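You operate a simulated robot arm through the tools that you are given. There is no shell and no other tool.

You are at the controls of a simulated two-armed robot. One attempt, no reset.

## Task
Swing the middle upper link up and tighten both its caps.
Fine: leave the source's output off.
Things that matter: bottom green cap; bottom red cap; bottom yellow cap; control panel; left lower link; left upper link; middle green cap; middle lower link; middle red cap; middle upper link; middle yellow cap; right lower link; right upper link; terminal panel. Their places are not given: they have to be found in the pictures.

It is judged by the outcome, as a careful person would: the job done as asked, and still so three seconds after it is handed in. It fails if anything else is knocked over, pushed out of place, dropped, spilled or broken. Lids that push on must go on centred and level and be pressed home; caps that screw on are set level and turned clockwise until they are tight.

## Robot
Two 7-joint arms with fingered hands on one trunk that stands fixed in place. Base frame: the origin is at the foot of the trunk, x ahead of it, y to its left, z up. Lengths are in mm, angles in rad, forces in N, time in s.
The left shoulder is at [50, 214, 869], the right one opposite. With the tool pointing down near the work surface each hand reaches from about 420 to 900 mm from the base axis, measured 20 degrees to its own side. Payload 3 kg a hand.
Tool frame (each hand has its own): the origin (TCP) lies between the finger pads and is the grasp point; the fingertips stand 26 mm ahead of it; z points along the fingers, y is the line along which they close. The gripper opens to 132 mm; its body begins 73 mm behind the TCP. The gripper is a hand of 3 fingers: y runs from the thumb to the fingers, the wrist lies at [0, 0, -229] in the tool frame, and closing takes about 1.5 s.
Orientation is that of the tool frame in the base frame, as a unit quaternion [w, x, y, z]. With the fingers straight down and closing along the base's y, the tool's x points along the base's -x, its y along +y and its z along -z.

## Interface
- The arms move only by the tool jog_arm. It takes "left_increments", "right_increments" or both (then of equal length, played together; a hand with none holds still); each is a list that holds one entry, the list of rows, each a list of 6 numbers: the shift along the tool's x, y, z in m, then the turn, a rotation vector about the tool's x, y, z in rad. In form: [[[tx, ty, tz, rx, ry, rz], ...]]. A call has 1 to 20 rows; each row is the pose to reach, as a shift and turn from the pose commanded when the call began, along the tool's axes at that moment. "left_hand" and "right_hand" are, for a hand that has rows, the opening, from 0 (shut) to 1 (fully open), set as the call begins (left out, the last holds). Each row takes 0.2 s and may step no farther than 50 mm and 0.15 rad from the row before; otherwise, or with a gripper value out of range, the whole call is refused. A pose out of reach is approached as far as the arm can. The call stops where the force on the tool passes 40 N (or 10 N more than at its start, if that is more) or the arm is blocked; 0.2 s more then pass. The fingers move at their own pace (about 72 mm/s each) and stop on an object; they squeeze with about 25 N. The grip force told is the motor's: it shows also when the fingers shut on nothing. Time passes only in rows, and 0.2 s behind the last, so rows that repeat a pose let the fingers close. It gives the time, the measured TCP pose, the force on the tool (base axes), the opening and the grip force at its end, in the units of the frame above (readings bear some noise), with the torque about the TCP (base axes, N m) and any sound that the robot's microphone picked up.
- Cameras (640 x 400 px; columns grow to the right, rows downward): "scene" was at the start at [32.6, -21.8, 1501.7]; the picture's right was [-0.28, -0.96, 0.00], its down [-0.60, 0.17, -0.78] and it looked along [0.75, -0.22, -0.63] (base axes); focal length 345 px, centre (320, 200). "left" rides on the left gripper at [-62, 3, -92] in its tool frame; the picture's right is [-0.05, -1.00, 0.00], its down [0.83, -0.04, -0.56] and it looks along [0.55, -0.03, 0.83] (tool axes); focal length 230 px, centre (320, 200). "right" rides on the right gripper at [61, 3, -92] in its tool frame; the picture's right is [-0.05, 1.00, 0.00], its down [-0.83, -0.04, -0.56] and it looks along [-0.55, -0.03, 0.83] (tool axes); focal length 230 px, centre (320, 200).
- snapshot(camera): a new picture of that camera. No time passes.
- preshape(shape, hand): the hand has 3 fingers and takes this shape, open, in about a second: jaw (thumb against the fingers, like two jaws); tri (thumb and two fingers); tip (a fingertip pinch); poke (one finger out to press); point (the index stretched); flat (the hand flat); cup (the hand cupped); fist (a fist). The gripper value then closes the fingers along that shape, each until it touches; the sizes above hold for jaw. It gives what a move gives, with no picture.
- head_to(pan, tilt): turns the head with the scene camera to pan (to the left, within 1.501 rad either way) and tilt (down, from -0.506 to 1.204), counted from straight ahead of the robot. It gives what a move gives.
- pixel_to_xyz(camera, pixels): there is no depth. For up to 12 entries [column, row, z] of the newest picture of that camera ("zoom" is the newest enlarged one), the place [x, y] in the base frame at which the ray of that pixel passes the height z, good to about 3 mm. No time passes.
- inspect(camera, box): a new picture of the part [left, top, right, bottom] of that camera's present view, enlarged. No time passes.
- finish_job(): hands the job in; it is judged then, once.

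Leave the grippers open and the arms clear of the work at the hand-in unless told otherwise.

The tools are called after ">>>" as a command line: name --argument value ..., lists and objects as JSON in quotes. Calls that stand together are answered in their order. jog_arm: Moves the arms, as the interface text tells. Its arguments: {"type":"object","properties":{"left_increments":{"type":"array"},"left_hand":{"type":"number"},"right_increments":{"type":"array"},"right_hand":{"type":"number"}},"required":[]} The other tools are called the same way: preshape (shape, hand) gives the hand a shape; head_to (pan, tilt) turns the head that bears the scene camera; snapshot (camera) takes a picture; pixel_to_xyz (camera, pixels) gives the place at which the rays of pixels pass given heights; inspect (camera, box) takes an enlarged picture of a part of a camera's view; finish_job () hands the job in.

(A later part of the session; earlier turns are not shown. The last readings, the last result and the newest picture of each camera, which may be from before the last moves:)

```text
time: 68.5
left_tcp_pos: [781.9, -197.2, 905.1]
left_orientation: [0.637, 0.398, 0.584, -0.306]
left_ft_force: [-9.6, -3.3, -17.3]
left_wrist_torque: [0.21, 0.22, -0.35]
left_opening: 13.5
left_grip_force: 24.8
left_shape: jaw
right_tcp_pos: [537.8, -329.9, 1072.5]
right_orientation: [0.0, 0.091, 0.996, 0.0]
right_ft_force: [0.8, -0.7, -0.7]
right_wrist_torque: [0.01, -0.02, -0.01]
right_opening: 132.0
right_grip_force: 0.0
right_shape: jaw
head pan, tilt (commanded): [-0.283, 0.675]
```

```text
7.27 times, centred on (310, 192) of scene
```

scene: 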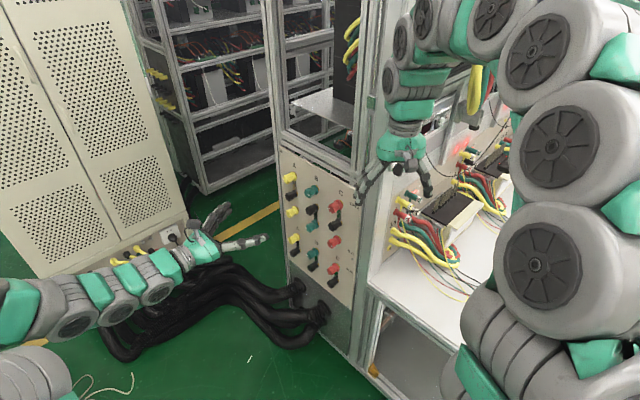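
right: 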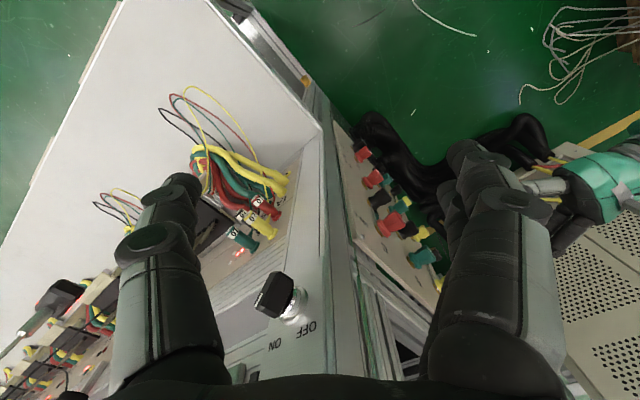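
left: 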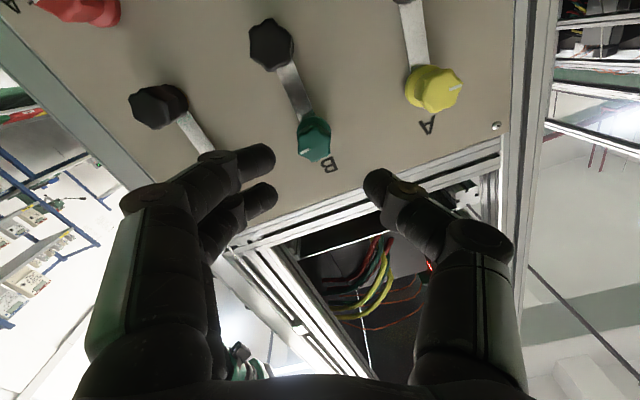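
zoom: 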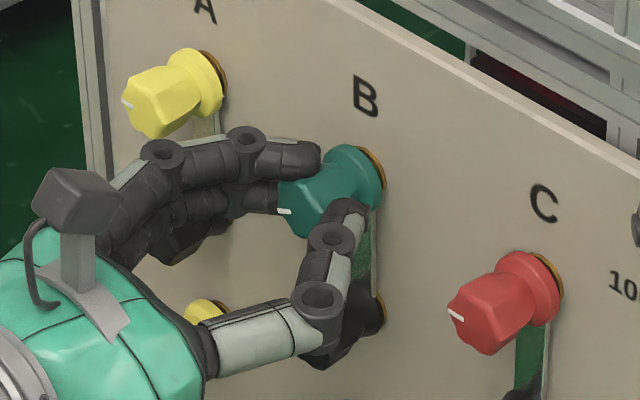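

Total 2.84 rad; the mark is near 9 o'clock. I relieve the downward push by 1.5 mm and turn on 0.35 rad, expecting it to come tight.

>>> jog_arm --left_increments '[[[0.0008, -0.0001, 0, 0, 0, 0.03], [0.0016, -0.0004, 0, 0, 0, 0.1], [0.00185, -0.0006, 0, 0, 0, 0.17], [0.002, -0.0007, 0, 0, 0, 0.23], [0.0022, -0.0008, 0.0001, 0, 0, 0.29], [0.0024, -0.001, 0.0001, 0, 0, 0.35]]]'

>>> inspect --camera "left" --box '[260, 130, 380, 240]'

>>> inspect --camera "scene" --box '[280, 165, 340, 220]'

>>> inspect --camera "right" --box '[400, 235, 440, 275]'

```text
time: 69.9
left_tcp_pos: [780.7, -199.0, 905.1]
left_orientation: [0.681, 0.494, 0.506, -0.192]
left_ft_force: [-7.4, -0.9, -6.2]
left_wrist_torque: [0.08, 0.12, -0.24]
left_opening: 13.5
left_grip_force: 25.2
left_shape: jaw
right_tcp_pos: [537.8, -329.3, 1072.1]
right_orientation: [0.001, 0.09, 0.996, -0.001]
right_ft_force: [1.1, 0.5, -0.2]
right_wrist_torque: [0.04, -0.01, 0.01]
right_opening: 132.2
right_grip_force: 0.1
right_shape: jaw
head pan, tilt (commanded): [-0.283, 0.675]
```

```text
3.64 times, centred on (320, 185) of left
```

zoom: 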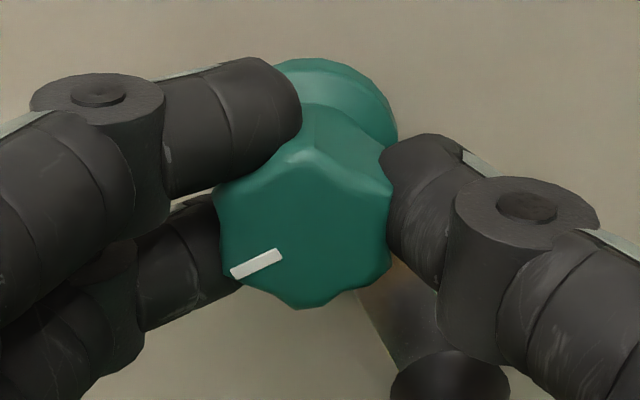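

```text
7.27 times, centred on (310, 192) of scene
```

zoom: 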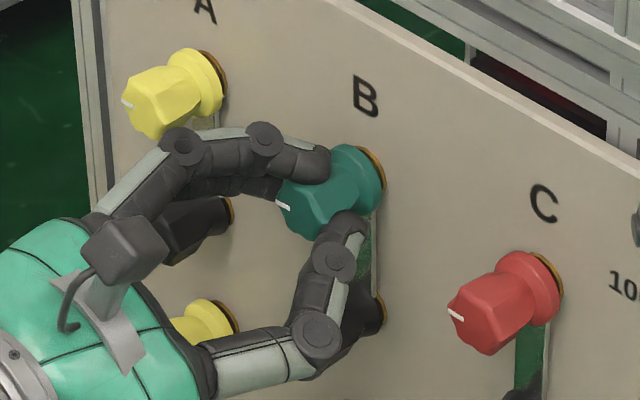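

```text
10.00 times, centred on (420, 255) of right
```

zoom: 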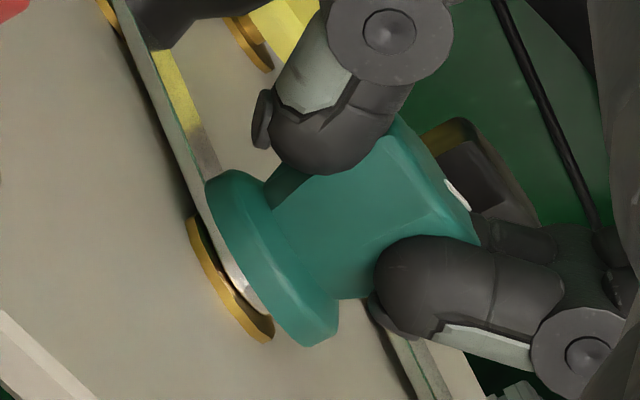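

Mark is at 9 o'clock, torque still small (about 0.06 N·m). I turn on another 0.4 rad to find the tight stop.

>>> jog_arm --left_increments '[[[0.00022, -0.00027, 0, 0, 0, 0.1], [0.00047, -0.00051, 0, 0, 0, 0.2], [0.00075, -0.00073, 0, 0, 0, 0.3], [0.00104, -0.00092, 0.0001, 0, 0, 0.4]]]'

>>> inspect --camera "left" --box '[260, 130, 380, 240]'

>>> inspect --camera "scene" --box '[280, 165, 340, 220]'

```text
time: 70.9
left_tcp_pos: [780.7, -198.6, 902.9]
left_orientation: [0.706, 0.584, 0.397, -0.052]
left_ft_force: [-0.7, -1.7, -4.8]
left_wrist_torque: [-0.17, 0.48, -0.08]
left_opening: 13.5
left_grip_force: 25.1
left_shape: jaw
right_tcp_pos: [537.2, -330.2, 1072.8]
right_orientation: [0.001, 0.09, 0.996, 0.0]
right_ft_force: [0.0, -0.2, 0.6]
right_wrist_torque: [0.01, 0.01, 0.03]
right_opening: 131.8
right_grip_force: 0.1
right_shape: jaw
head pan, tilt (commanded): [-0.283, 0.675]
```

```text
3.64 times, centred on (320, 185) of left
```

zoom: 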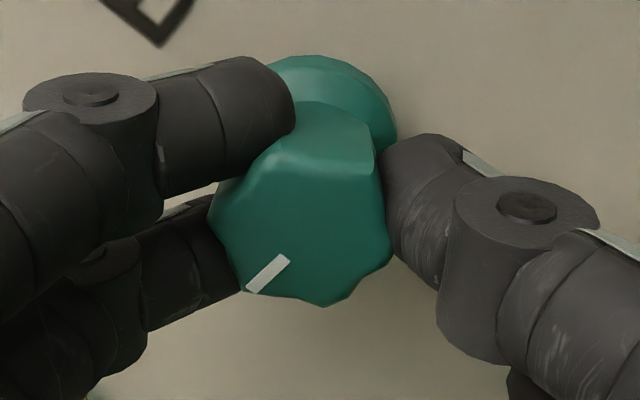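

```text
7.27 times, centred on (310, 192) of scene
```

zoom: 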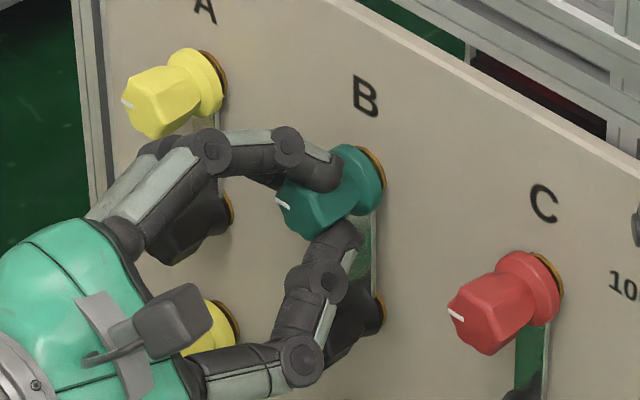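

Torque jumped to about 0.5 N·m and the hand slipped on the cap: top green is at its tight stop, mark left like its neighbours. I release and check it from the cameras.

>>> jog_arm --left_increments '[[[0, 0, 0, 0, 0, 0], [0, 0, 0, 0, 0, 0], [0, 0, 0, 0, 0, 0]]]' --left_hand 0.34

>>> inspect --camera "left" --box '[260, 130, 380, 240]'

>>> inspect --camera "scene" --box '[275, 165, 340, 225]'

>>> inspect --camera "right" --box '[408, 245, 438, 272]'

```text
time: 71.7
left_tcp_pos: [779.9, -198.5, 903.9]
left_orientation: [0.706, 0.584, 0.397, -0.052]
left_ft_force: [0.1, 0.2, -0.1]
left_wrist_torque: [0.0, -0.01, 0.0]
left_opening: 44.4
left_grip_force: 0.1
left_shape: jaw
right_tcp_pos: [536.7, -330.4, 1073.3]
right_orientation: [0.0, 0.091, 0.996, 0.0]
right_ft_force: [0.5, -0.4, 0.2]
right_wrist_torque: [0.0, 0.0, -0.02]
right_opening: 132.0
right_grip_force: 0.1
right_shape: jaw
head pan, tilt (commanded): [-0.283, 0.675]
```

```text
3.64 times, centred on (320, 185) of left
```

zoom: 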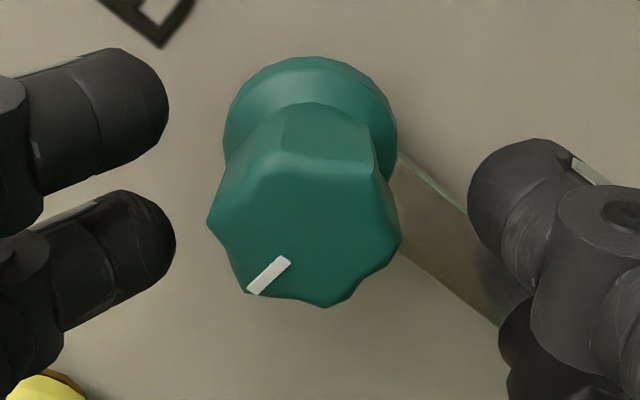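

```text
6.67 times, centred on (308, 195) of scene
```

zoom: 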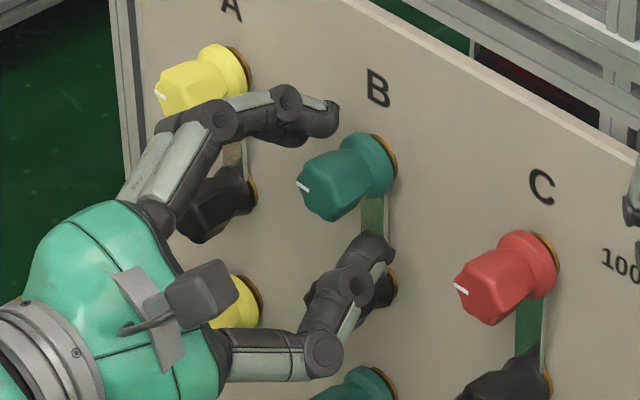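

```text
14.81 times, centred on (423, 258) of right
```

zoom: 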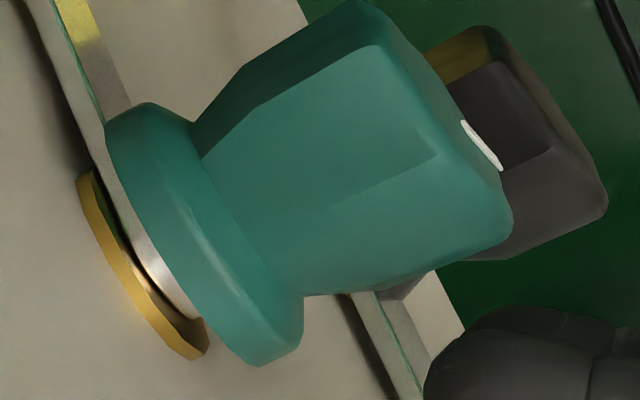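

The mark now matches the yellow and red top caps. For certainty I grip once more here and give a last firm clockwise nudge of 0.2 rad.

>>> jog_arm --left_increments '[[[0, 0, 0, 0, 0, 0], [0, 0, 0, 0, 0, 0], [0, 0, 0, 0, 0, 0], [0, 0, 0, 0, 0, 0], [0.00011, -0.00013, 0, 0, 0, 0.05], [0.00022, -0.00027, 0, 0, 0, 0.1], [0.00035, -0.0004, 0, 0, 0, 0.15], [0.00047, -0.00051, 0, 0, 0, 0.2]]]' --left_hand 0

>>> inspect --camera "left" --box '[260, 130, 380, 240]'

>>> inspect --camera "scene" --box '[275, 165, 340, 225]'

```text
time: 73.5
left_tcp_pos: [780.8, -198.5, 902.1]
left_orientation: [0.707, 0.621, 0.337, 0.018]
left_ft_force: [-1.9, -5.9, 2.8]
left_wrist_torque: [-0.31, 0.44, -0.03]
left_opening: 13.0
left_grip_force: 25.1
left_shape: jaw
right_tcp_pos: [537.6, -330.7, 1073.9]
right_orientation: [0.0, 0.091, 0.996, 0.0]
right_ft_force: [0.0, -0.1, -0.1]
right_wrist_torque: [0.03, 0.0, 0.0]
right_opening: 131.7
right_grip_force: 0.0
right_shape: jaw
head pan, tilt (commanded): [-0.283, 0.675]
```

```text
3.64 times, centred on (320, 185) of left
```

zoom: 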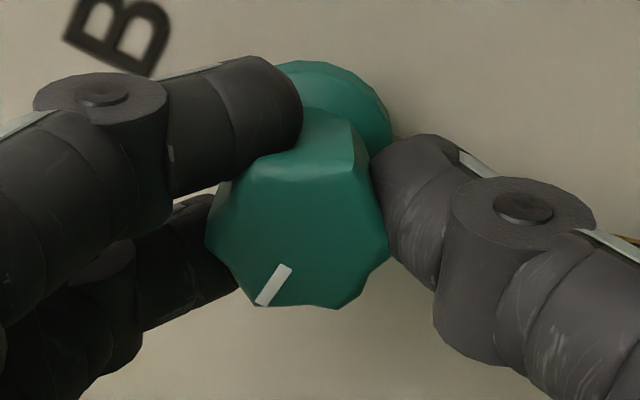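

```text
6.67 times, centred on (308, 195) of scene
```

zoom: 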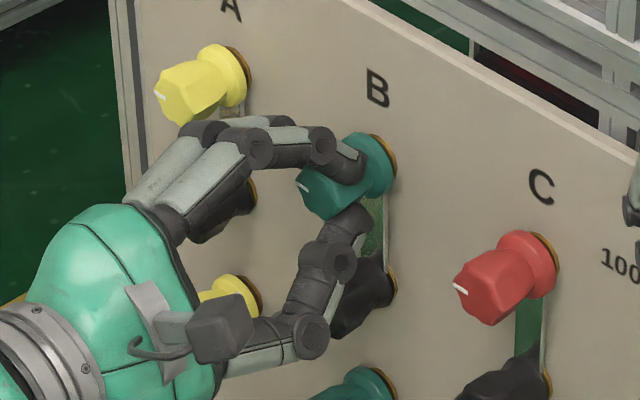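

Torque reached about 0.54 N·m with no further turn: top green is tight. I release and pull back. Middle green (tight at the start, now loose with no link) should be tightened as well, and I will test the black knob too.

>>> jog_arm --left_increments '[[[0, 0, 0, 0, 0, 0], [0, 0, 0, 0, 0, 0], [0, 0, 0, 0, 0, 0], [0, 0, -0.01, 0, 0, 0], [0, 0, -0.025, 0, 0, 0], [0, 0, -0.045, 0, 0, 0], [0, 0, -0.07, 0, 0, 0]]]' --left_hand 0.34

>>> inspect --camera "scene" --box '[275, 165, 345, 240]'

>>> inspect --camera "right" --box '[375, 200, 440, 275]'

```text
time: 75.1
left_tcp_pos: [744.3, -139.7, 901.4]
left_orientation: [0.707, 0.622, 0.337, 0.018]
left_ft_force: [0.4, -0.3, 0.4]
left_wrist_torque: [0.01, -0.02, 0.01]
left_opening: 44.6
left_grip_force: 0.0
left_shape: jaw
right_tcp_pos: [536.5, -329.3, 1072.9]
right_orientation: [0.0, 0.09, 0.996, 0.0]
right_ft_force: [0.1, -0.9, -0.5]
right_wrist_torque: [-0.02, -0.01, 0.0]
right_opening: 131.9
right_grip_force: 0.1
right_shape: jaw
head pan, tilt (commanded): [-0.283, 0.675]
```

```text
5.33 times, centred on (310, 202) of scene
```

zoom: 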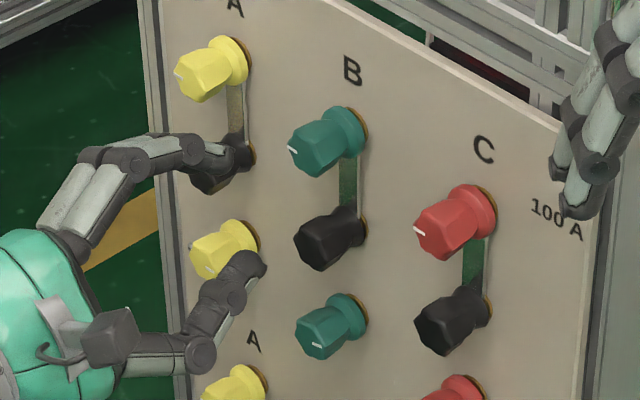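

```text
5.33 times, centred on (408, 238) of right
```

zoom: 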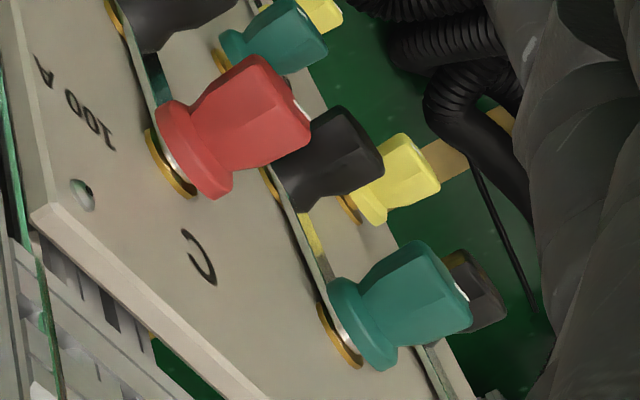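

The B link is up and parallel to A's and C's, and top green's mark is left. Now I go to the black knob (roll 0.4) to test, gently, whether it turns clockwise apart from the link.

>>> jog_arm --left_increments '[[[0.0064, -0.0108, 0, 0, 0, -0.14], [0.0129, -0.0217, 0, 0, 0, -0.28], [0.0193, -0.0325, 0, 0, 0, -0.42], [0.0258, -0.0434, 0, 0, 0, -0.56], [0.0322, -0.0542, 0, 0, 0, -0.7], [0.0322, -0.0542, 0, 0, 0, -0.7]]]'

>>> inspect --camera "left" --box '[240, 60, 400, 220]'

```text
time: 76.5
left_tcp_pos: [749.5, -137.5, 839.0]
left_orientation: [0.67, 0.467, 0.53, -0.226]
left_ft_force: [-0.3, -0.4, 0.0]
left_wrist_torque: [0.02, 0.01, -0.05]
left_opening: 44.6
left_grip_force: 0.0
left_shape: jaw
right_tcp_pos: [537.1, -329.5, 1073.2]
right_orientation: [0.0, 0.091, 0.996, 0.001]
right_ft_force: [-0.3, -0.4, 0.3]
right_wrist_torque: [0.0, -0.04, 0.0]
right_opening: 131.9
right_grip_force: 0.0
right_shape: jaw
head pan, tilt (commanded): [-0.283, 0.675]
```

```text
2.50 times, centred on (320, 140) of left
```

zoom: 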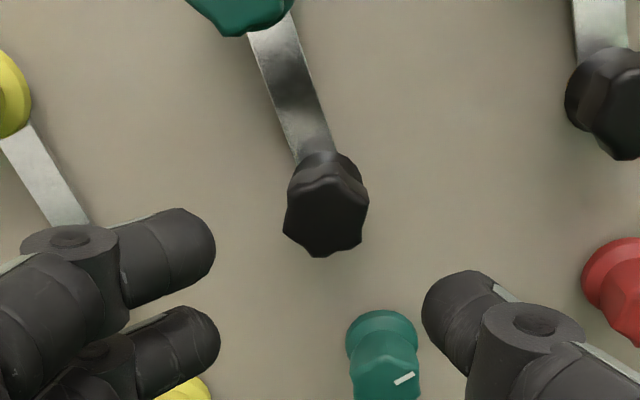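

The black knob is about 2 mm off toward the thumb. I adjust, advance around it, and close.

>>> jog_arm --left_increments '[[[-0.001, -0.0025, 0.02, 0, 0, 0], [-0.001, -0.0025, 0.04, 0, 0, 0], [-0.001, -0.0025, 0.055, 0, 0, 0], [-0.001, -0.0025, 0.067, 0, 0, 0], [-0.001, -0.0025, 0.067, 0, 0, 0]]]'

>>> jog_arm --left_increments '[[[0, 0, 0, 0, 0, 0], [0, 0, 0, 0, 0, 0], [0, 0, 0, 0, 0, 0], [0, 0, 0, 0, 0, 0], [0, 0, 0, 0, 0, 0]]]' --left_hand 0

>>> inspect --camera "left" --box '[250, 100, 390, 240]'

>>> inspect --camera "right" --box '[375, 200, 440, 275]'

```text
time: 77.7
left_tcp_pos: [779.7, -195.6, 839.1]
left_orientation: [0.671, 0.468, 0.53, -0.225]
left_ft_force: [-0.7, 1.4, -0.9]
left_wrist_torque: [0.02, -0.01, -0.01]
left_opening: 44.6
left_grip_force: 0.0
left_shape: jaw
right_tcp_pos: [537.6, -330.1, 1072.8]
right_orientation: [0.001, 0.091, 0.996, 0.0]
right_ft_force: [0.1, 0.1, 0.8]
right_wrist_torque: [0.03, -0.03, -0.02]
right_opening: 131.9
right_grip_force: 0.0
right_shape: jaw
head pan, tilt (commanded): [-0.283, 0.675]
```

```text
time: 78.9
left_tcp_pos: [780.3, -196.7, 840.2]
left_orientation: [0.671, 0.468, 0.529, -0.225]
left_ft_force: [-0.4, -5.8, 5.3]
left_wrist_torque: [-0.08, -0.05, -0.03]
left_opening: 14.0
left_grip_force: 24.8
left_shape: jaw
right_tcp_pos: [536.9, -330.2, 1073.5]
right_orientation: [0.0, 0.091, 0.996, 0.0]
right_ft_force: [-0.2, 0.2, -0.2]
right_wrist_torque: [-0.02, 0.01, 0.02]
right_opening: 131.9
right_grip_force: 0.0
right_shape: jaw
head pan, tilt (commanded): [-0.283, 0.675]
```

```text
2.86 times, centred on (320, 170) of left
```

zoom: 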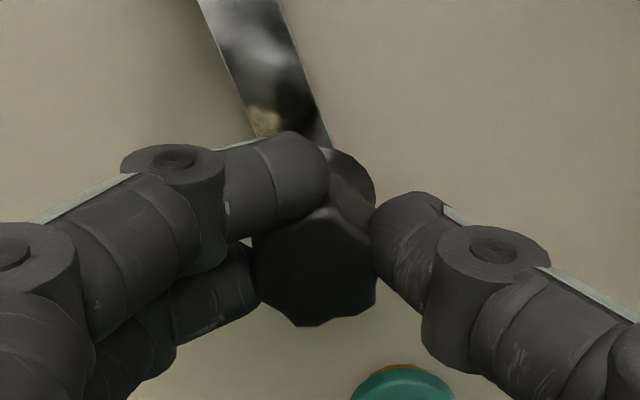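

```text
5.33 times, centred on (408, 238) of right
```

zoom: 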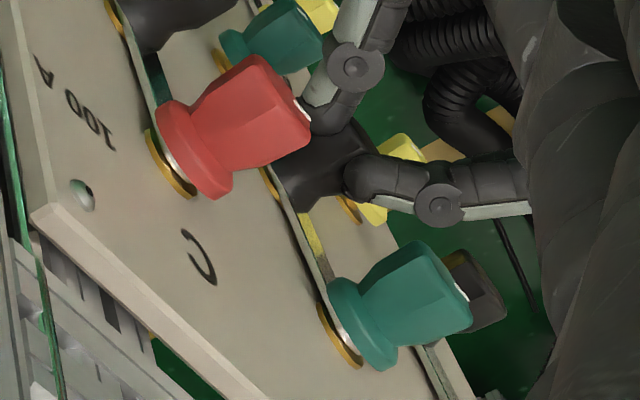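

Held with little force. I turn clockwise just 0.15 rad and compare link and knob.

>>> jog_arm --left_increments '[[[0.00011, -0.00013, 0, 0, 0, 0.05], [0.00022, -0.00027, 0, 0, 0, 0.1], [0.00035, -0.0004, 0, 0, 0, 0.15]]]'

>>> inspect --camera "left" --box '[250, 100, 390, 240]'

>>> inspect --camera "scene" --box '[290, 175, 330, 220]'

```text
time: 79.7
left_tcp_pos: [779.2, -196.6, 839.6]
left_orientation: [0.686, 0.506, 0.492, -0.175]
left_ft_force: [-4.3, -7.9, 12.7]
left_wrist_torque: [-0.42, 0.3, -0.09]
left_opening: 13.7
left_grip_force: 24.6
left_shape: jaw
right_tcp_pos: [536.6, -328.8, 1073.3]
right_orientation: [0.0, 0.091, 0.996, -0.001]
right_ft_force: [0.1, 0.7, 0.9]
right_wrist_torque: [-0.03, -0.01, 0.01]
right_opening: 131.6
right_grip_force: 0.1
right_shape: jaw
head pan, tilt (commanded): [-0.283, 0.675]
```

```text
2.86 times, centred on (320, 170) of left
```

zoom: 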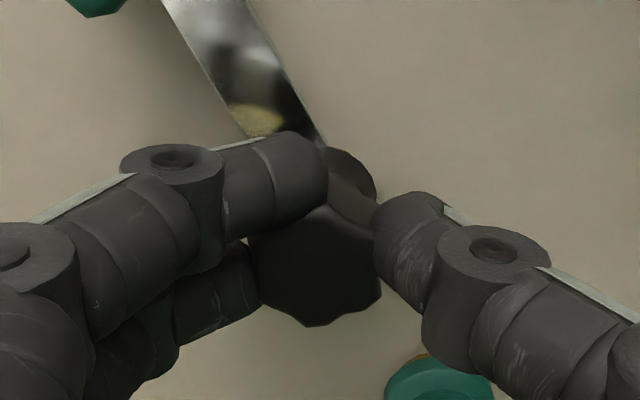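

```text
8.89 times, centred on (310, 198) of scene
```

zoom: 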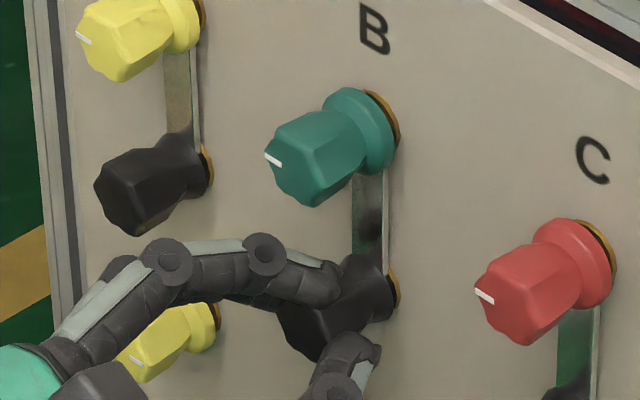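

The torque rose to 0.47 N·m and neither knob nor link moved: the black knob is one with the link, and the link is clamped. I unwind, release, and retreat, starting to roll back for the middle green cap.

>>> jog_arm --left_increments '[[[-0.00015, 0.0002, 0, 0, 0, -0.07], [-0.0003, 0.0004, 0, 0, 0, -0.14]]]'

>>> jog_arm --left_increments '[[[0, 0, 0, 0, 0, 0], [0, 0, 0, 0, 0, 0], [0, 0, 0, 0, 0, 0], [0, 0, -0.01, 0, 0, 0], [0, 0, -0.025, 0, 0, 0], [0, 0, -0.045, 0, 0, 0], [0, 0, -0.07, 0, 0, 0], [0, 0, -0.07, 0, 0, -0.14], [0, 0, -0.07, 0, 0, -0.28]]]' --left_hand 0.34

>>> inspect --camera "left" --box '[220, 0, 420, 220]'

```text
time: 80.3
left_tcp_pos: [780.6, -196.8, 840.2]
left_orientation: [0.672, 0.471, 0.526, -0.223]
left_ft_force: [1.3, -11.5, 10.4]
left_wrist_torque: [-0.08, -0.16, -0.01]
left_opening: 13.6
left_grip_force: 25.3
left_shape: jaw
right_tcp_pos: [537.6, -330.3, 1071.8]
right_orientation: [0.001, 0.091, 0.996, 0.0]
right_ft_force: [-0.4, -0.2, 0.5]
right_wrist_torque: [0.02, 0.02, -0.03]
right_opening: 132.0
right_grip_force: 0.0
right_shape: jaw
head pan, tilt (commanded): [-0.283, 0.675]
```

```text
time: 82.3
left_tcp_pos: [746.5, -136.3, 839.4]
left_orientation: [0.634, 0.391, 0.589, -0.315]
left_ft_force: [-0.6, 0.2, -0.1]
left_wrist_torque: [-0.01, 0.0, 0.0]
left_opening: 44.8
left_grip_force: 0.0
left_shape: jaw
right_tcp_pos: [537.1, -329.4, 1072.9]
right_orientation: [0.0, 0.09, 0.996, -0.001]
right_ft_force: [0.0, -0.7, -1.0]
right_wrist_torque: [0.01, 0.0, -0.01]
right_opening: 132.0
right_grip_force: 0.1
right_shape: jaw
head pan, tilt (commanded): [-0.283, 0.675]
```

```text
1.82 times, centred on (320, 110) of left
```

zoom: 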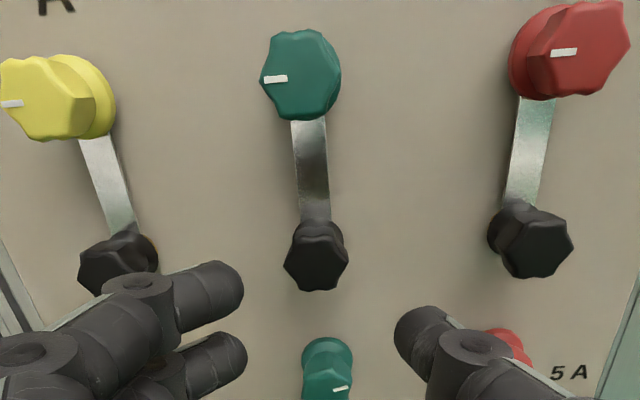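

The picture confirms: link vertical, top green's mark left as on yellow and red. I now roll back 2.96 rad in free air while going down to the middle green cap.

>>> jog_arm --left_increments '[[[0.00367, -0.0002, 0, 0, 0, -0.148], [0.00734, -0.0004, 0, 0, 0, -0.296], [0.01101, -0.0006, 0, 0, 0, -0.444], [0.01468, -0.0008, 0, 0, 0, -0.592], [0.01835, -0.001, 0, 0, 0, -0.74], [0.02202, -0.0012, 0, 0, 0, -0.888], [0.02569, -0.0014, 0, 0, 0, -1.036], [0.02936, -0.0016, 0, 0, 0, -1.184], [0.03303, -0.0018, 0, 0, 0, -1.332], [0.0367, -0.002, 0, 0, 0, -1.48], [0.04037, -0.0022, 0, 0, 0, -1.628], [0.04404, -0.0024, 0, 0, 0, -1.776], [0.04771, -0.0026, 0, 0, 0, -1.924], [0.05138, -0.0028, 0, 0, 0, -2.072], [0.05505, -0.003, 0, 0, 0, -2.22], [0.05872, -0.0032, 0, 0, 0, -2.368], [0.06239, -0.0034, 0, 0, 0, -2.516], [0.06606, -0.0036, 0, 0, 0, -2.664], [0.06973, -0.0038, 0, 0, 0, -2.812], [0.0734, -0.0039, 0, 0, 0, -2.96]]]'

>>> inspect --camera "left" --box '[260, 90, 380, 200]'

>>> inspect --camera "scene" --box '[250, 170, 350, 260]'

```text
time: 86.5
left_tcp_pos: [751.2, -132.3, 766.0]
left_orientation: [0.255, 0.55, -0.444, 0.66]
left_ft_force: [0.3, -0.7, 0.1]
left_wrist_torque: [0.0, 0.02, -0.01]
left_opening: 44.3
left_grip_force: 0.0
left_shape: jaw
right_tcp_pos: [537.5, -329.7, 1072.7]
right_orientation: [0.0, 0.09, 0.996, 0.0]
right_ft_force: [-0.1, 0.3, -0.3]
right_wrist_torque: [0.0, 0.02, 0.0]
right_opening: 132.2
right_grip_force: 0.1
right_shape: jaw
head pan, tilt (commanded): [-0.283, 0.675]
```

```text
3.64 times, centred on (320, 145) of left
```

zoom: 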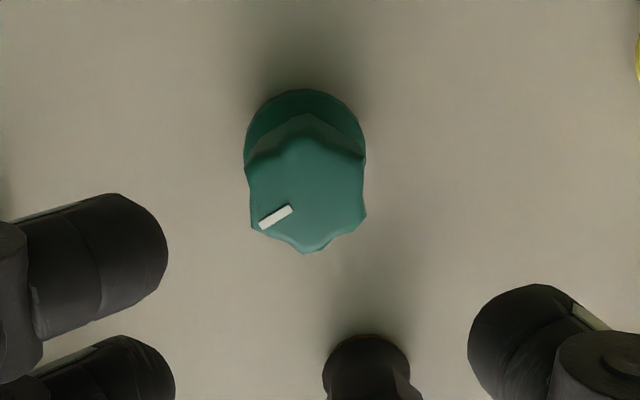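

```text
4.44 times, centred on (300, 215) of scene
```

zoom: 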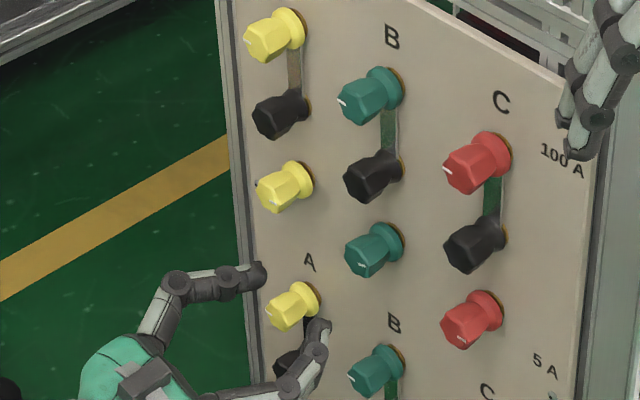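

The cap shows at (316.6,145.5), right where it should be relative to the hand. I advance 71 mm and look.

>>> jog_arm --left_increments '[[[0, 0, 0.02, 0, 0, 0], [0, 0, 0.04, 0, 0, 0], [0, 0, 0.058, 0, 0, 0], [0, 0, 0.071, 0, 0, 0], [0, 0, 0.071, 0, 0, 0]]]'

>>> inspect --camera "left" --box '[240, 110, 400, 250]'

>>> inspect --camera "scene" --box '[275, 190, 340, 255]'

```text
time: 87.7
left_tcp_pos: [786.4, -194.2, 766.3]
left_orientation: [0.255, 0.55, -0.444, 0.66]
left_ft_force: [0.9, 0.0, 0.0]
left_wrist_torque: [0.0, 0.01, 0.0]
left_opening: 44.6
left_grip_force: 0.1
left_shape: jaw
right_tcp_pos: [536.1, -330.7, 1073.0]
right_orientation: [0.0, 0.09, 0.996, -0.001]
right_ft_force: [0.4, 0.0, 0.0]
right_wrist_torque: [-0.01, 0.02, 0.01]
right_opening: 132.0
right_grip_force: 0.0
right_shape: jaw
head pan, tilt (commanded): [-0.283, 0.675]
```

```text
2.86 times, centred on (320, 180) of left
```

zoom: 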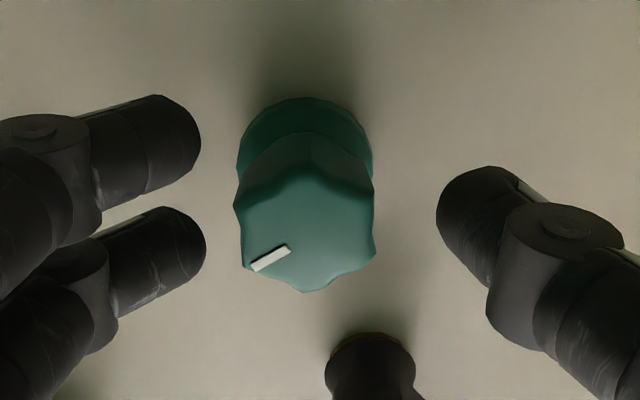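

```text
6.15 times, centred on (308, 222) of scene
```

zoom: 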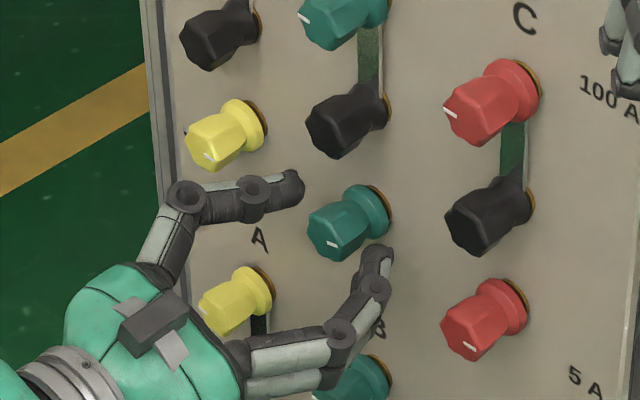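

Centred. I close and turn clockwise 1.12 rad.

>>> jog_arm --left_increments '[[[0, 0, 0, 0, 0, 0], [0, 0, 0, 0, 0, 0], [0, 0, 0, 0, 0, 0], [0, 0, 0, 0, 0, 0], [0.00032, -0.00037, 0, 0, 0, 0.14], [0.00069, -0.00069, 0, 0, 0, 0.28], [0.0011, -0.00096, 0, 0, 0, 0.42], [0.00154, -0.00117, 0, 0, 0, 0.56], [0.00201, -0.00131, 0, 0, 0, 0.7], [0.0025, -0.00139, 0, 0, 0, 0.84], [0.00298, -0.0014, 0, 0, 0, 0.98], [0.00347, -0.00134, 0, 0, 0, 1.12]]]' --left_hand 0

>>> inspect --camera "left" --box '[260, 130, 380, 240]'

>>> inspect --camera "scene" --box '[275, 190, 340, 255]'

```text
time: 90.3
left_tcp_pos: [785.8, -195.1, 770.0]
left_orientation: [-0.135, 0.229, -0.668, 0.695]
left_ft_force: [-5.2, -7.5, -2.9]
left_wrist_torque: [0.04, 0.08, -0.15]
left_opening: 13.6
left_grip_force: 24.9
left_shape: jaw
right_tcp_pos: [536.7, -329.2, 1072.3]
right_orientation: [0.0, 0.091, 0.996, 0.0]
right_ft_force: [0.4, -0.2, -0.1]
right_wrist_torque: [0.0, 0.02, -0.01]
right_opening: 132.0
right_grip_force: 0.0
right_shape: jaw
head pan, tilt (commanded): [-0.283, 0.675]
```

```text
3.64 times, centred on (320, 185) of left
```

zoom: 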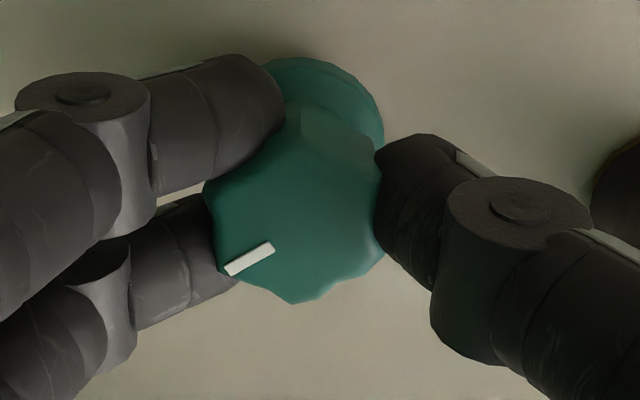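

```text
6.15 times, centred on (308, 222) of scene
```

zoom: 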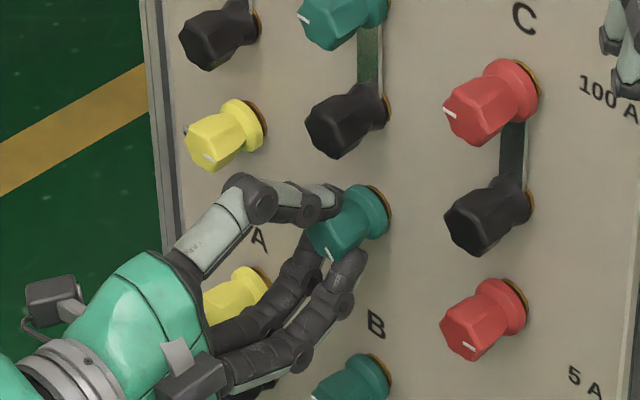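

The cap follows with little force. Another 1.12 rad clockwise.

>>> jog_arm --left_increments '[[[0.00042, -0.00042, 0, 0, 0, 0.14], [0.00089, -0.00079, 0, 0, 0, 0.28], [0.0014, -0.00111, 0, 0, 0, 0.42], [0.00184, -0.00132, 0, 0, 0, 0.56], [0.00231, -0.00146, 0, 0, 0, 0.7], [0.0028, -0.00154, 0, 0, 0, 0.84], [0.00328, -0.00155, 0, 0, 0, 0.98], [0.00377, -0.00149, 0, 0, 0, 1.12]]]'

>>> inspect --camera "left" --box '[260, 130, 380, 240]'

>>> inspect --camera "scene" --box '[275, 190, 340, 255]'

```text
time: 92.1
left_tcp_pos: [782.9, -197.4, 771.1]
left_orientation: [0.484, 0.162, 0.688, -0.516]
left_ft_force: [-7.2, -6.5, -7.5]
left_wrist_torque: [0.03, 0.04, -0.2]
left_opening: 13.5
left_grip_force: 25.1
left_shape: jaw
right_tcp_pos: [536.4, -329.4, 1073.5]
right_orientation: [0.0, 0.09, 0.996, 0.0]
right_ft_force: [0.1, -0.1, -1.4]
right_wrist_torque: [0.01, 0.02, -0.02]
right_opening: 132.0
right_grip_force: 0.0
right_shape: jaw
head pan, tilt (commanded): [-0.283, 0.675]
```

```text
3.64 times, centred on (320, 185) of left
```

zoom: 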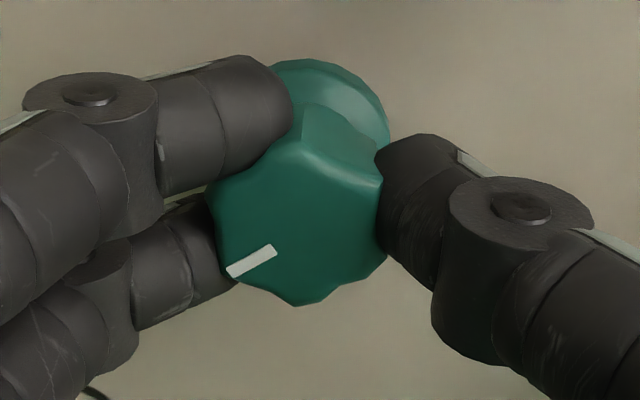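

```text
6.15 times, centred on (308, 222) of scene
```

zoom: 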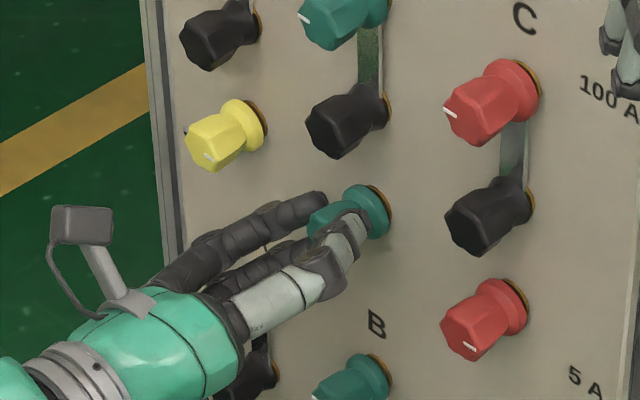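

Total 2.24 rad, forces low. I go on 0.84 rad clockwise toward the stop.

>>> jog_arm --left_increments '[[[0.00042, -0.00042, 0, 0, 0, 0.14], [0.00089, -0.00079, 0, 0, 0, 0.28], [0.0014, -0.00111, 0, 0, 0, 0.42], [0.00184, -0.00132, 0, 0, 0, 0.56], [0.00231, -0.00146, 0, 0, 0, 0.7], [0.0028, -0.00154, 0, 0, 0, 0.84]]]'

>>> inspect --camera "left" --box '[260, 130, 380, 240]'

>>> inspect --camera "scene" --box '[275, 190, 340, 255]'

```text
time: 93.5
left_tcp_pos: [781.0, -197.9, 770.1]
left_orientation: [0.652, 0.427, 0.563, -0.274]
left_ft_force: [-3.0, -5.7, -16.5]
left_wrist_torque: [0.2, 0.24, -0.2]
left_opening: 13.1
left_grip_force: 25.7
left_shape: jaw
right_tcp_pos: [536.9, -328.2, 1073.0]
right_orientation: [0.001, 0.091, 0.996, 0.0]
right_ft_force: [0.5, -1.0, 0.0]
right_wrist_torque: [-0.04, -0.02, -0.02]
right_opening: 131.9
right_grip_force: 0.0
right_shape: jaw
head pan, tilt (commanded): [-0.283, 0.675]
```

```text
3.64 times, centred on (320, 185) of left
```

zoom: 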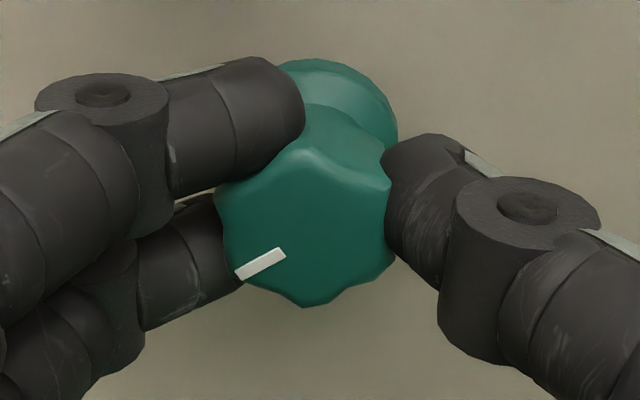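

```text
6.15 times, centred on (308, 222) of scene
```

zoom: 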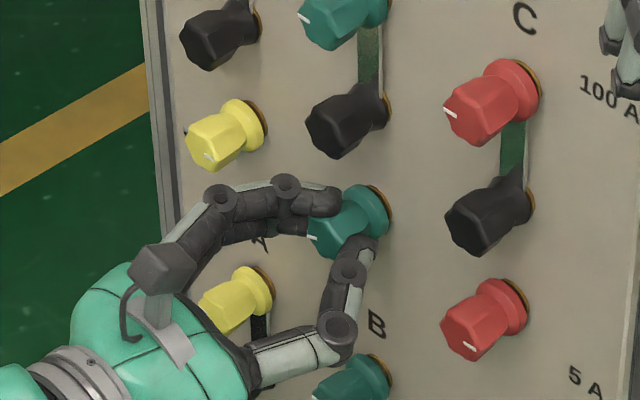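

Mark is close to 9 o'clock. I relieve the downward force and turn on up to 0.5 rad until it comes tight.

>>> jog_arm --left_increments '[[[0.0008, -0.0004, 0, 0, 0, 0.1], [0.0017, -0.0008, 0, 0, 0, 0.2], [0.002, -0.0011, 0, 0, 0, 0.3], [0.0023, -0.00125, 0, 0, 0, 0.4], [0.0026, -0.0014, 0, 0, 0, 0.5]]]'

>>> inspect --camera "left" --box '[260, 130, 380, 240]'

>>> inspect --camera "scene" --box '[275, 190, 340, 255]'

```text
time: 94.7
left_tcp_pos: [780.6, -197.0, 767.5]
left_orientation: [0.7, 0.552, 0.44, -0.104]
left_ft_force: [0.1, -5.5, -2.0]
left_wrist_torque: [-0.18, 0.4, -0.13]
left_opening: 13.2
left_grip_force: 25.2
left_shape: jaw
right_tcp_pos: [536.6, -329.4, 1073.4]
right_orientation: [0.0, 0.09, 0.996, -0.001]
right_ft_force: [0.1, 0.4, -0.2]
right_wrist_torque: [0.02, 0.02, 0.01]
right_opening: 131.9
right_grip_force: 0.0
right_shape: jaw
head pan, tilt (commanded): [-0.283, 0.675]
```

```text
3.64 times, centred on (320, 185) of left
```

zoom: 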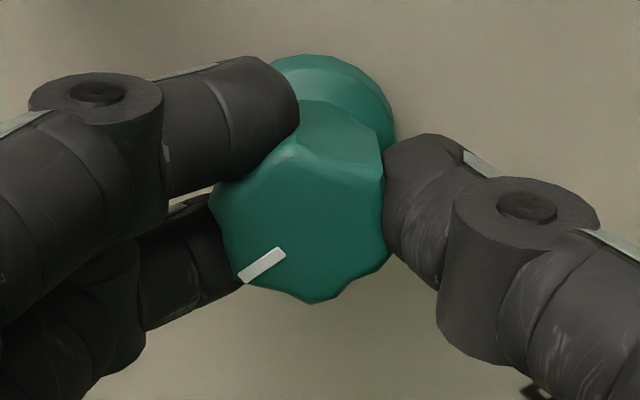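

```text
6.15 times, centred on (308, 222) of scene
```

zoom: 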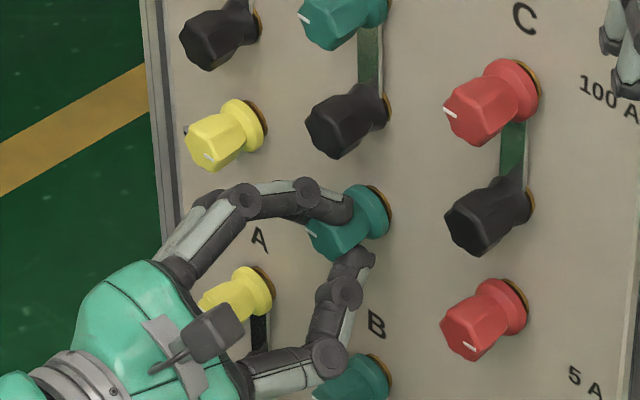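

Torque rose to 0.44 N·m with the mark at left: it has come to the stop. I give it a last 0.15 rad to be sure.

>>> jog_arm --left_increments '[[[0.00011, -0.00013, 0, 0, 0, 0.05], [0.00022, -0.00027, 0, 0, 0, 0.1], [0.00035, -0.0004, 0, 0, 0, 0.15]]]'

>>> inspect --camera "left" --box '[260, 130, 380, 240]'

>>> inspect --camera "scene" --box '[275, 190, 340, 255]'

```text
time: 95.5
left_tcp_pos: [779.7, -197.5, 767.1]
left_orientation: [0.706, 0.585, 0.397, -0.053]
left_ft_force: [3.1, -7.8, -0.3]
left_wrist_torque: [-0.18, 0.33, -0.06]
left_opening: 13.1
left_grip_force: 24.6
left_shape: jaw
right_tcp_pos: [537.4, -330.0, 1072.8]
right_orientation: [0.0, 0.09, 0.996, -0.001]
right_ft_force: [-0.4, -0.4, -0.3]
right_wrist_torque: [0.0, 0.0, 0.01]
right_opening: 131.9
right_grip_force: 0.0
right_shape: jaw
head pan, tilt (commanded): [-0.283, 0.675]
```

```text
3.64 times, centred on (320, 185) of left
```

zoom: 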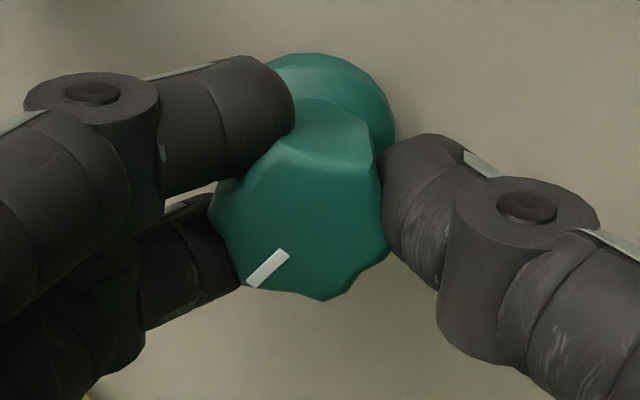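

```text
6.15 times, centred on (308, 222) of scene
```

zoom: 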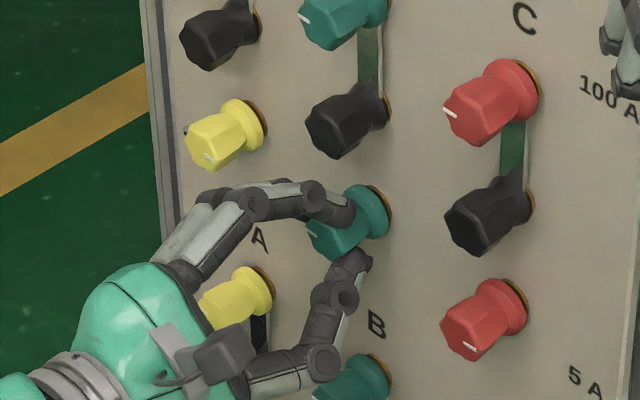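

The fingers slip while the mark holds at left: middle green is tight. I release and draw straight back.

>>> jog_arm --left_increments '[[[0, 0, 0, 0, 0, 0], [0, 0, 0, 0, 0, 0], [0, 0, 0, 0, 0, 0], [0, 0, -0.01, 0, 0, 0], [0, 0, -0.025, 0, 0, 0], [0, 0, -0.045, 0, 0, 0], [0, 0, -0.07, 0, 0, 0], [0, 0, -0.11, 0, 0, 0], [0, 0, -0.15, 0, 0, 0], [0, 0, -0.19, 0, 0, 0]]]' --left_hand 0.34

>>> inspect --camera "scene" --box '[265, 160, 365, 290]'

>>> snapshot --camera "left"

>>> inspect --camera "right" --box '[340, 130, 460, 290]'

```text
time: 97.7
left_tcp_pos: [684.3, -33.2, 765.6]
left_orientation: [0.706, 0.584, 0.397, -0.052]
left_ft_force: [0.1, -0.4, 0.0]
left_wrist_torque: [-0.01, -0.01, 0.0]
left_opening: 44.5
left_grip_force: 0.1
left_shape: jaw
right_tcp_pos: [537.9, -329.8, 1072.8]
right_orientation: [0.0, 0.091, 0.996, 0.0]
right_ft_force: [0.1, -0.3, 0.3]
right_wrist_torque: [-0.03, -0.03, -0.02]
right_opening: 132.0
right_grip_force: 0.0
right_shape: jaw
head pan, tilt (commanded): [-0.283, 0.675]
```

```text
3.08 times, centred on (315, 225) of scene
```

zoom: 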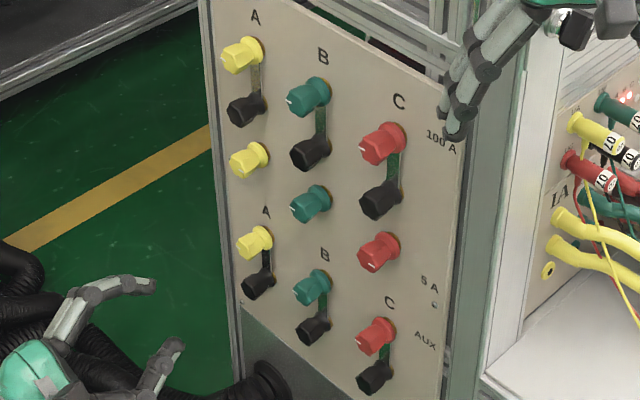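

```text
taken
```

left: 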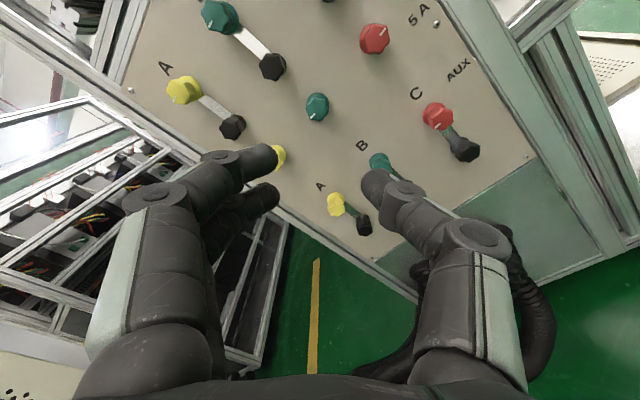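

```text
2.50 times, centred on (400, 210) of right
```

zoom: 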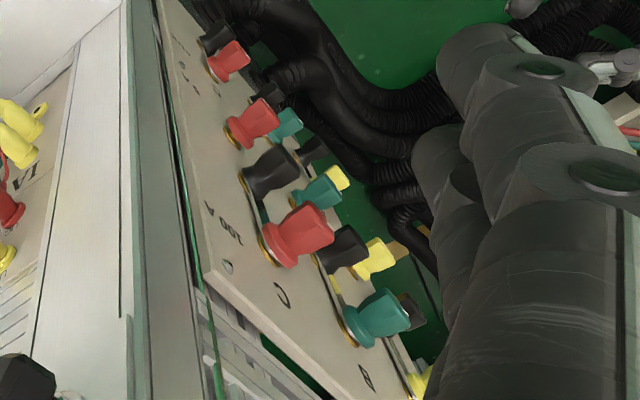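

Everything looks in place. I zoom on the marks of all caps to compare with the start, then roll back and move the arm clear with the hand open.

>>> inspect --camera "scene" --box '[275, 165, 350, 235]'

>>> inspect --camera "scene" --box '[275, 215, 350, 290]'

>>> jog_arm --left_increments '[[[0, 0, -0.01, 0, 0, -0.14], [0, 0, -0.02, 0, 0, -0.28], [0, 0, -0.03, 0, 0, -0.42], [0, 0, -0.04, 0, 0, -0.56], [0, 0, -0.05, 0, 0, -0.7], [0, 0, -0.05, 0, 0, -0.84], [0, 0, -0.05, 0, 0, -0.92]]]' --left_hand 1.0

```text
5.71 times, centred on (312, 200) of scene
```

zoom: 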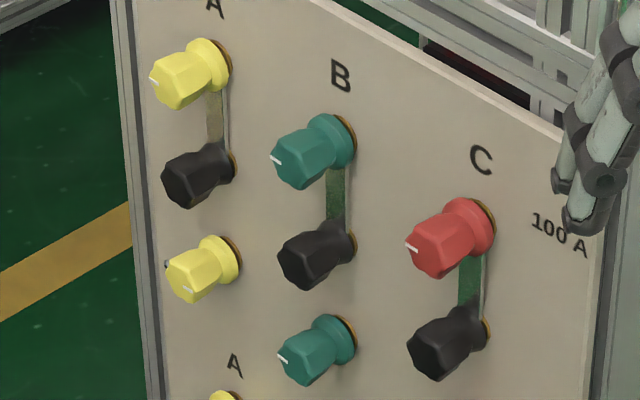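

```text
5.33 times, centred on (312, 252) of scene
```

zoom: 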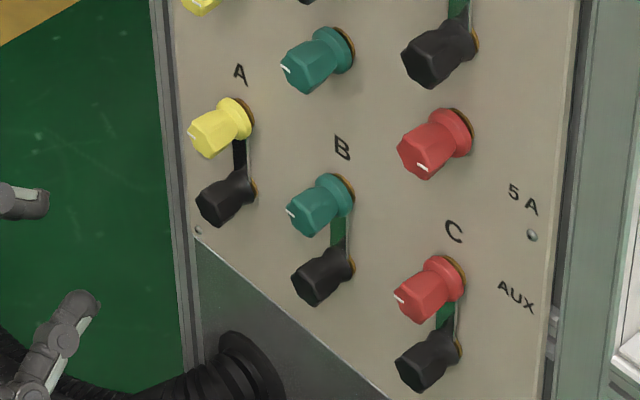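

```text
time: 99.3
left_tcp_pos: [659.7, 9.2, 766.3]
left_orientation: [0.609, 0.346, 0.616, -0.359]
left_ft_force: [0.5, 0.5, -0.9]
left_wrist_torque: [0.01, 0.0, -0.03]
left_opening: 131.7
left_grip_force: 0.0
left_shape: jaw
right_tcp_pos: [536.6, -330.4, 1073.4]
right_orientation: [0.0, 0.091, 0.996, 0.0]
right_ft_force: [-0.4, -0.8, -0.1]
right_wrist_torque: [-0.02, 0.01, -0.02]
right_opening: 131.8
right_grip_force: 0.1
right_shape: jaw
head pan, tilt (commanded): [-0.283, 0.675]
```

All marks are as wanted: top and middle green left, the others unchanged. The left hand is open and over 200 mm clear. One last look before handing in.

>>> inspect --camera "left" --box '[210, 0, 430, 200]'

>>> inspect --camera "right" --box '[385, 220, 440, 275]'

```text
2.00 times, centred on (320, 100) of left
```

zoom: 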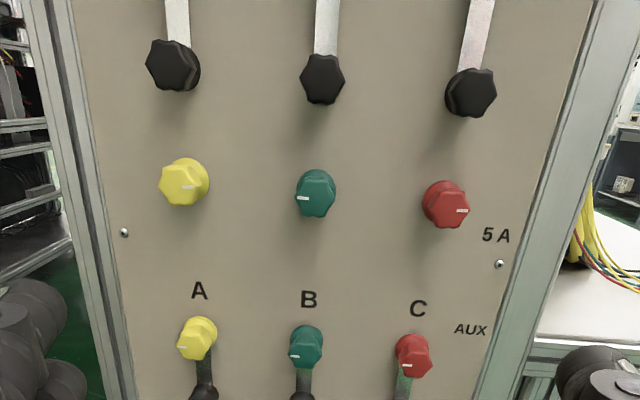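

```text
7.27 times, centred on (412, 248) of right
```

zoom: 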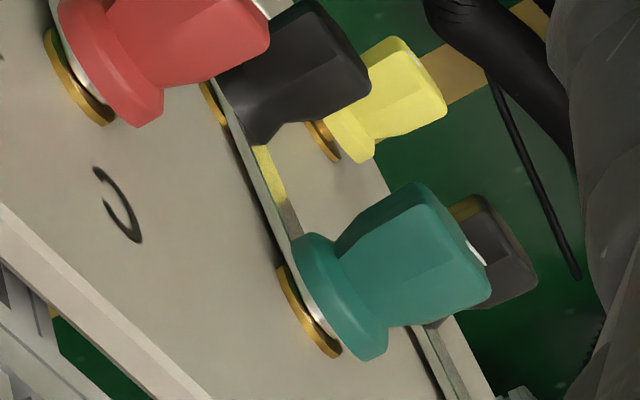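

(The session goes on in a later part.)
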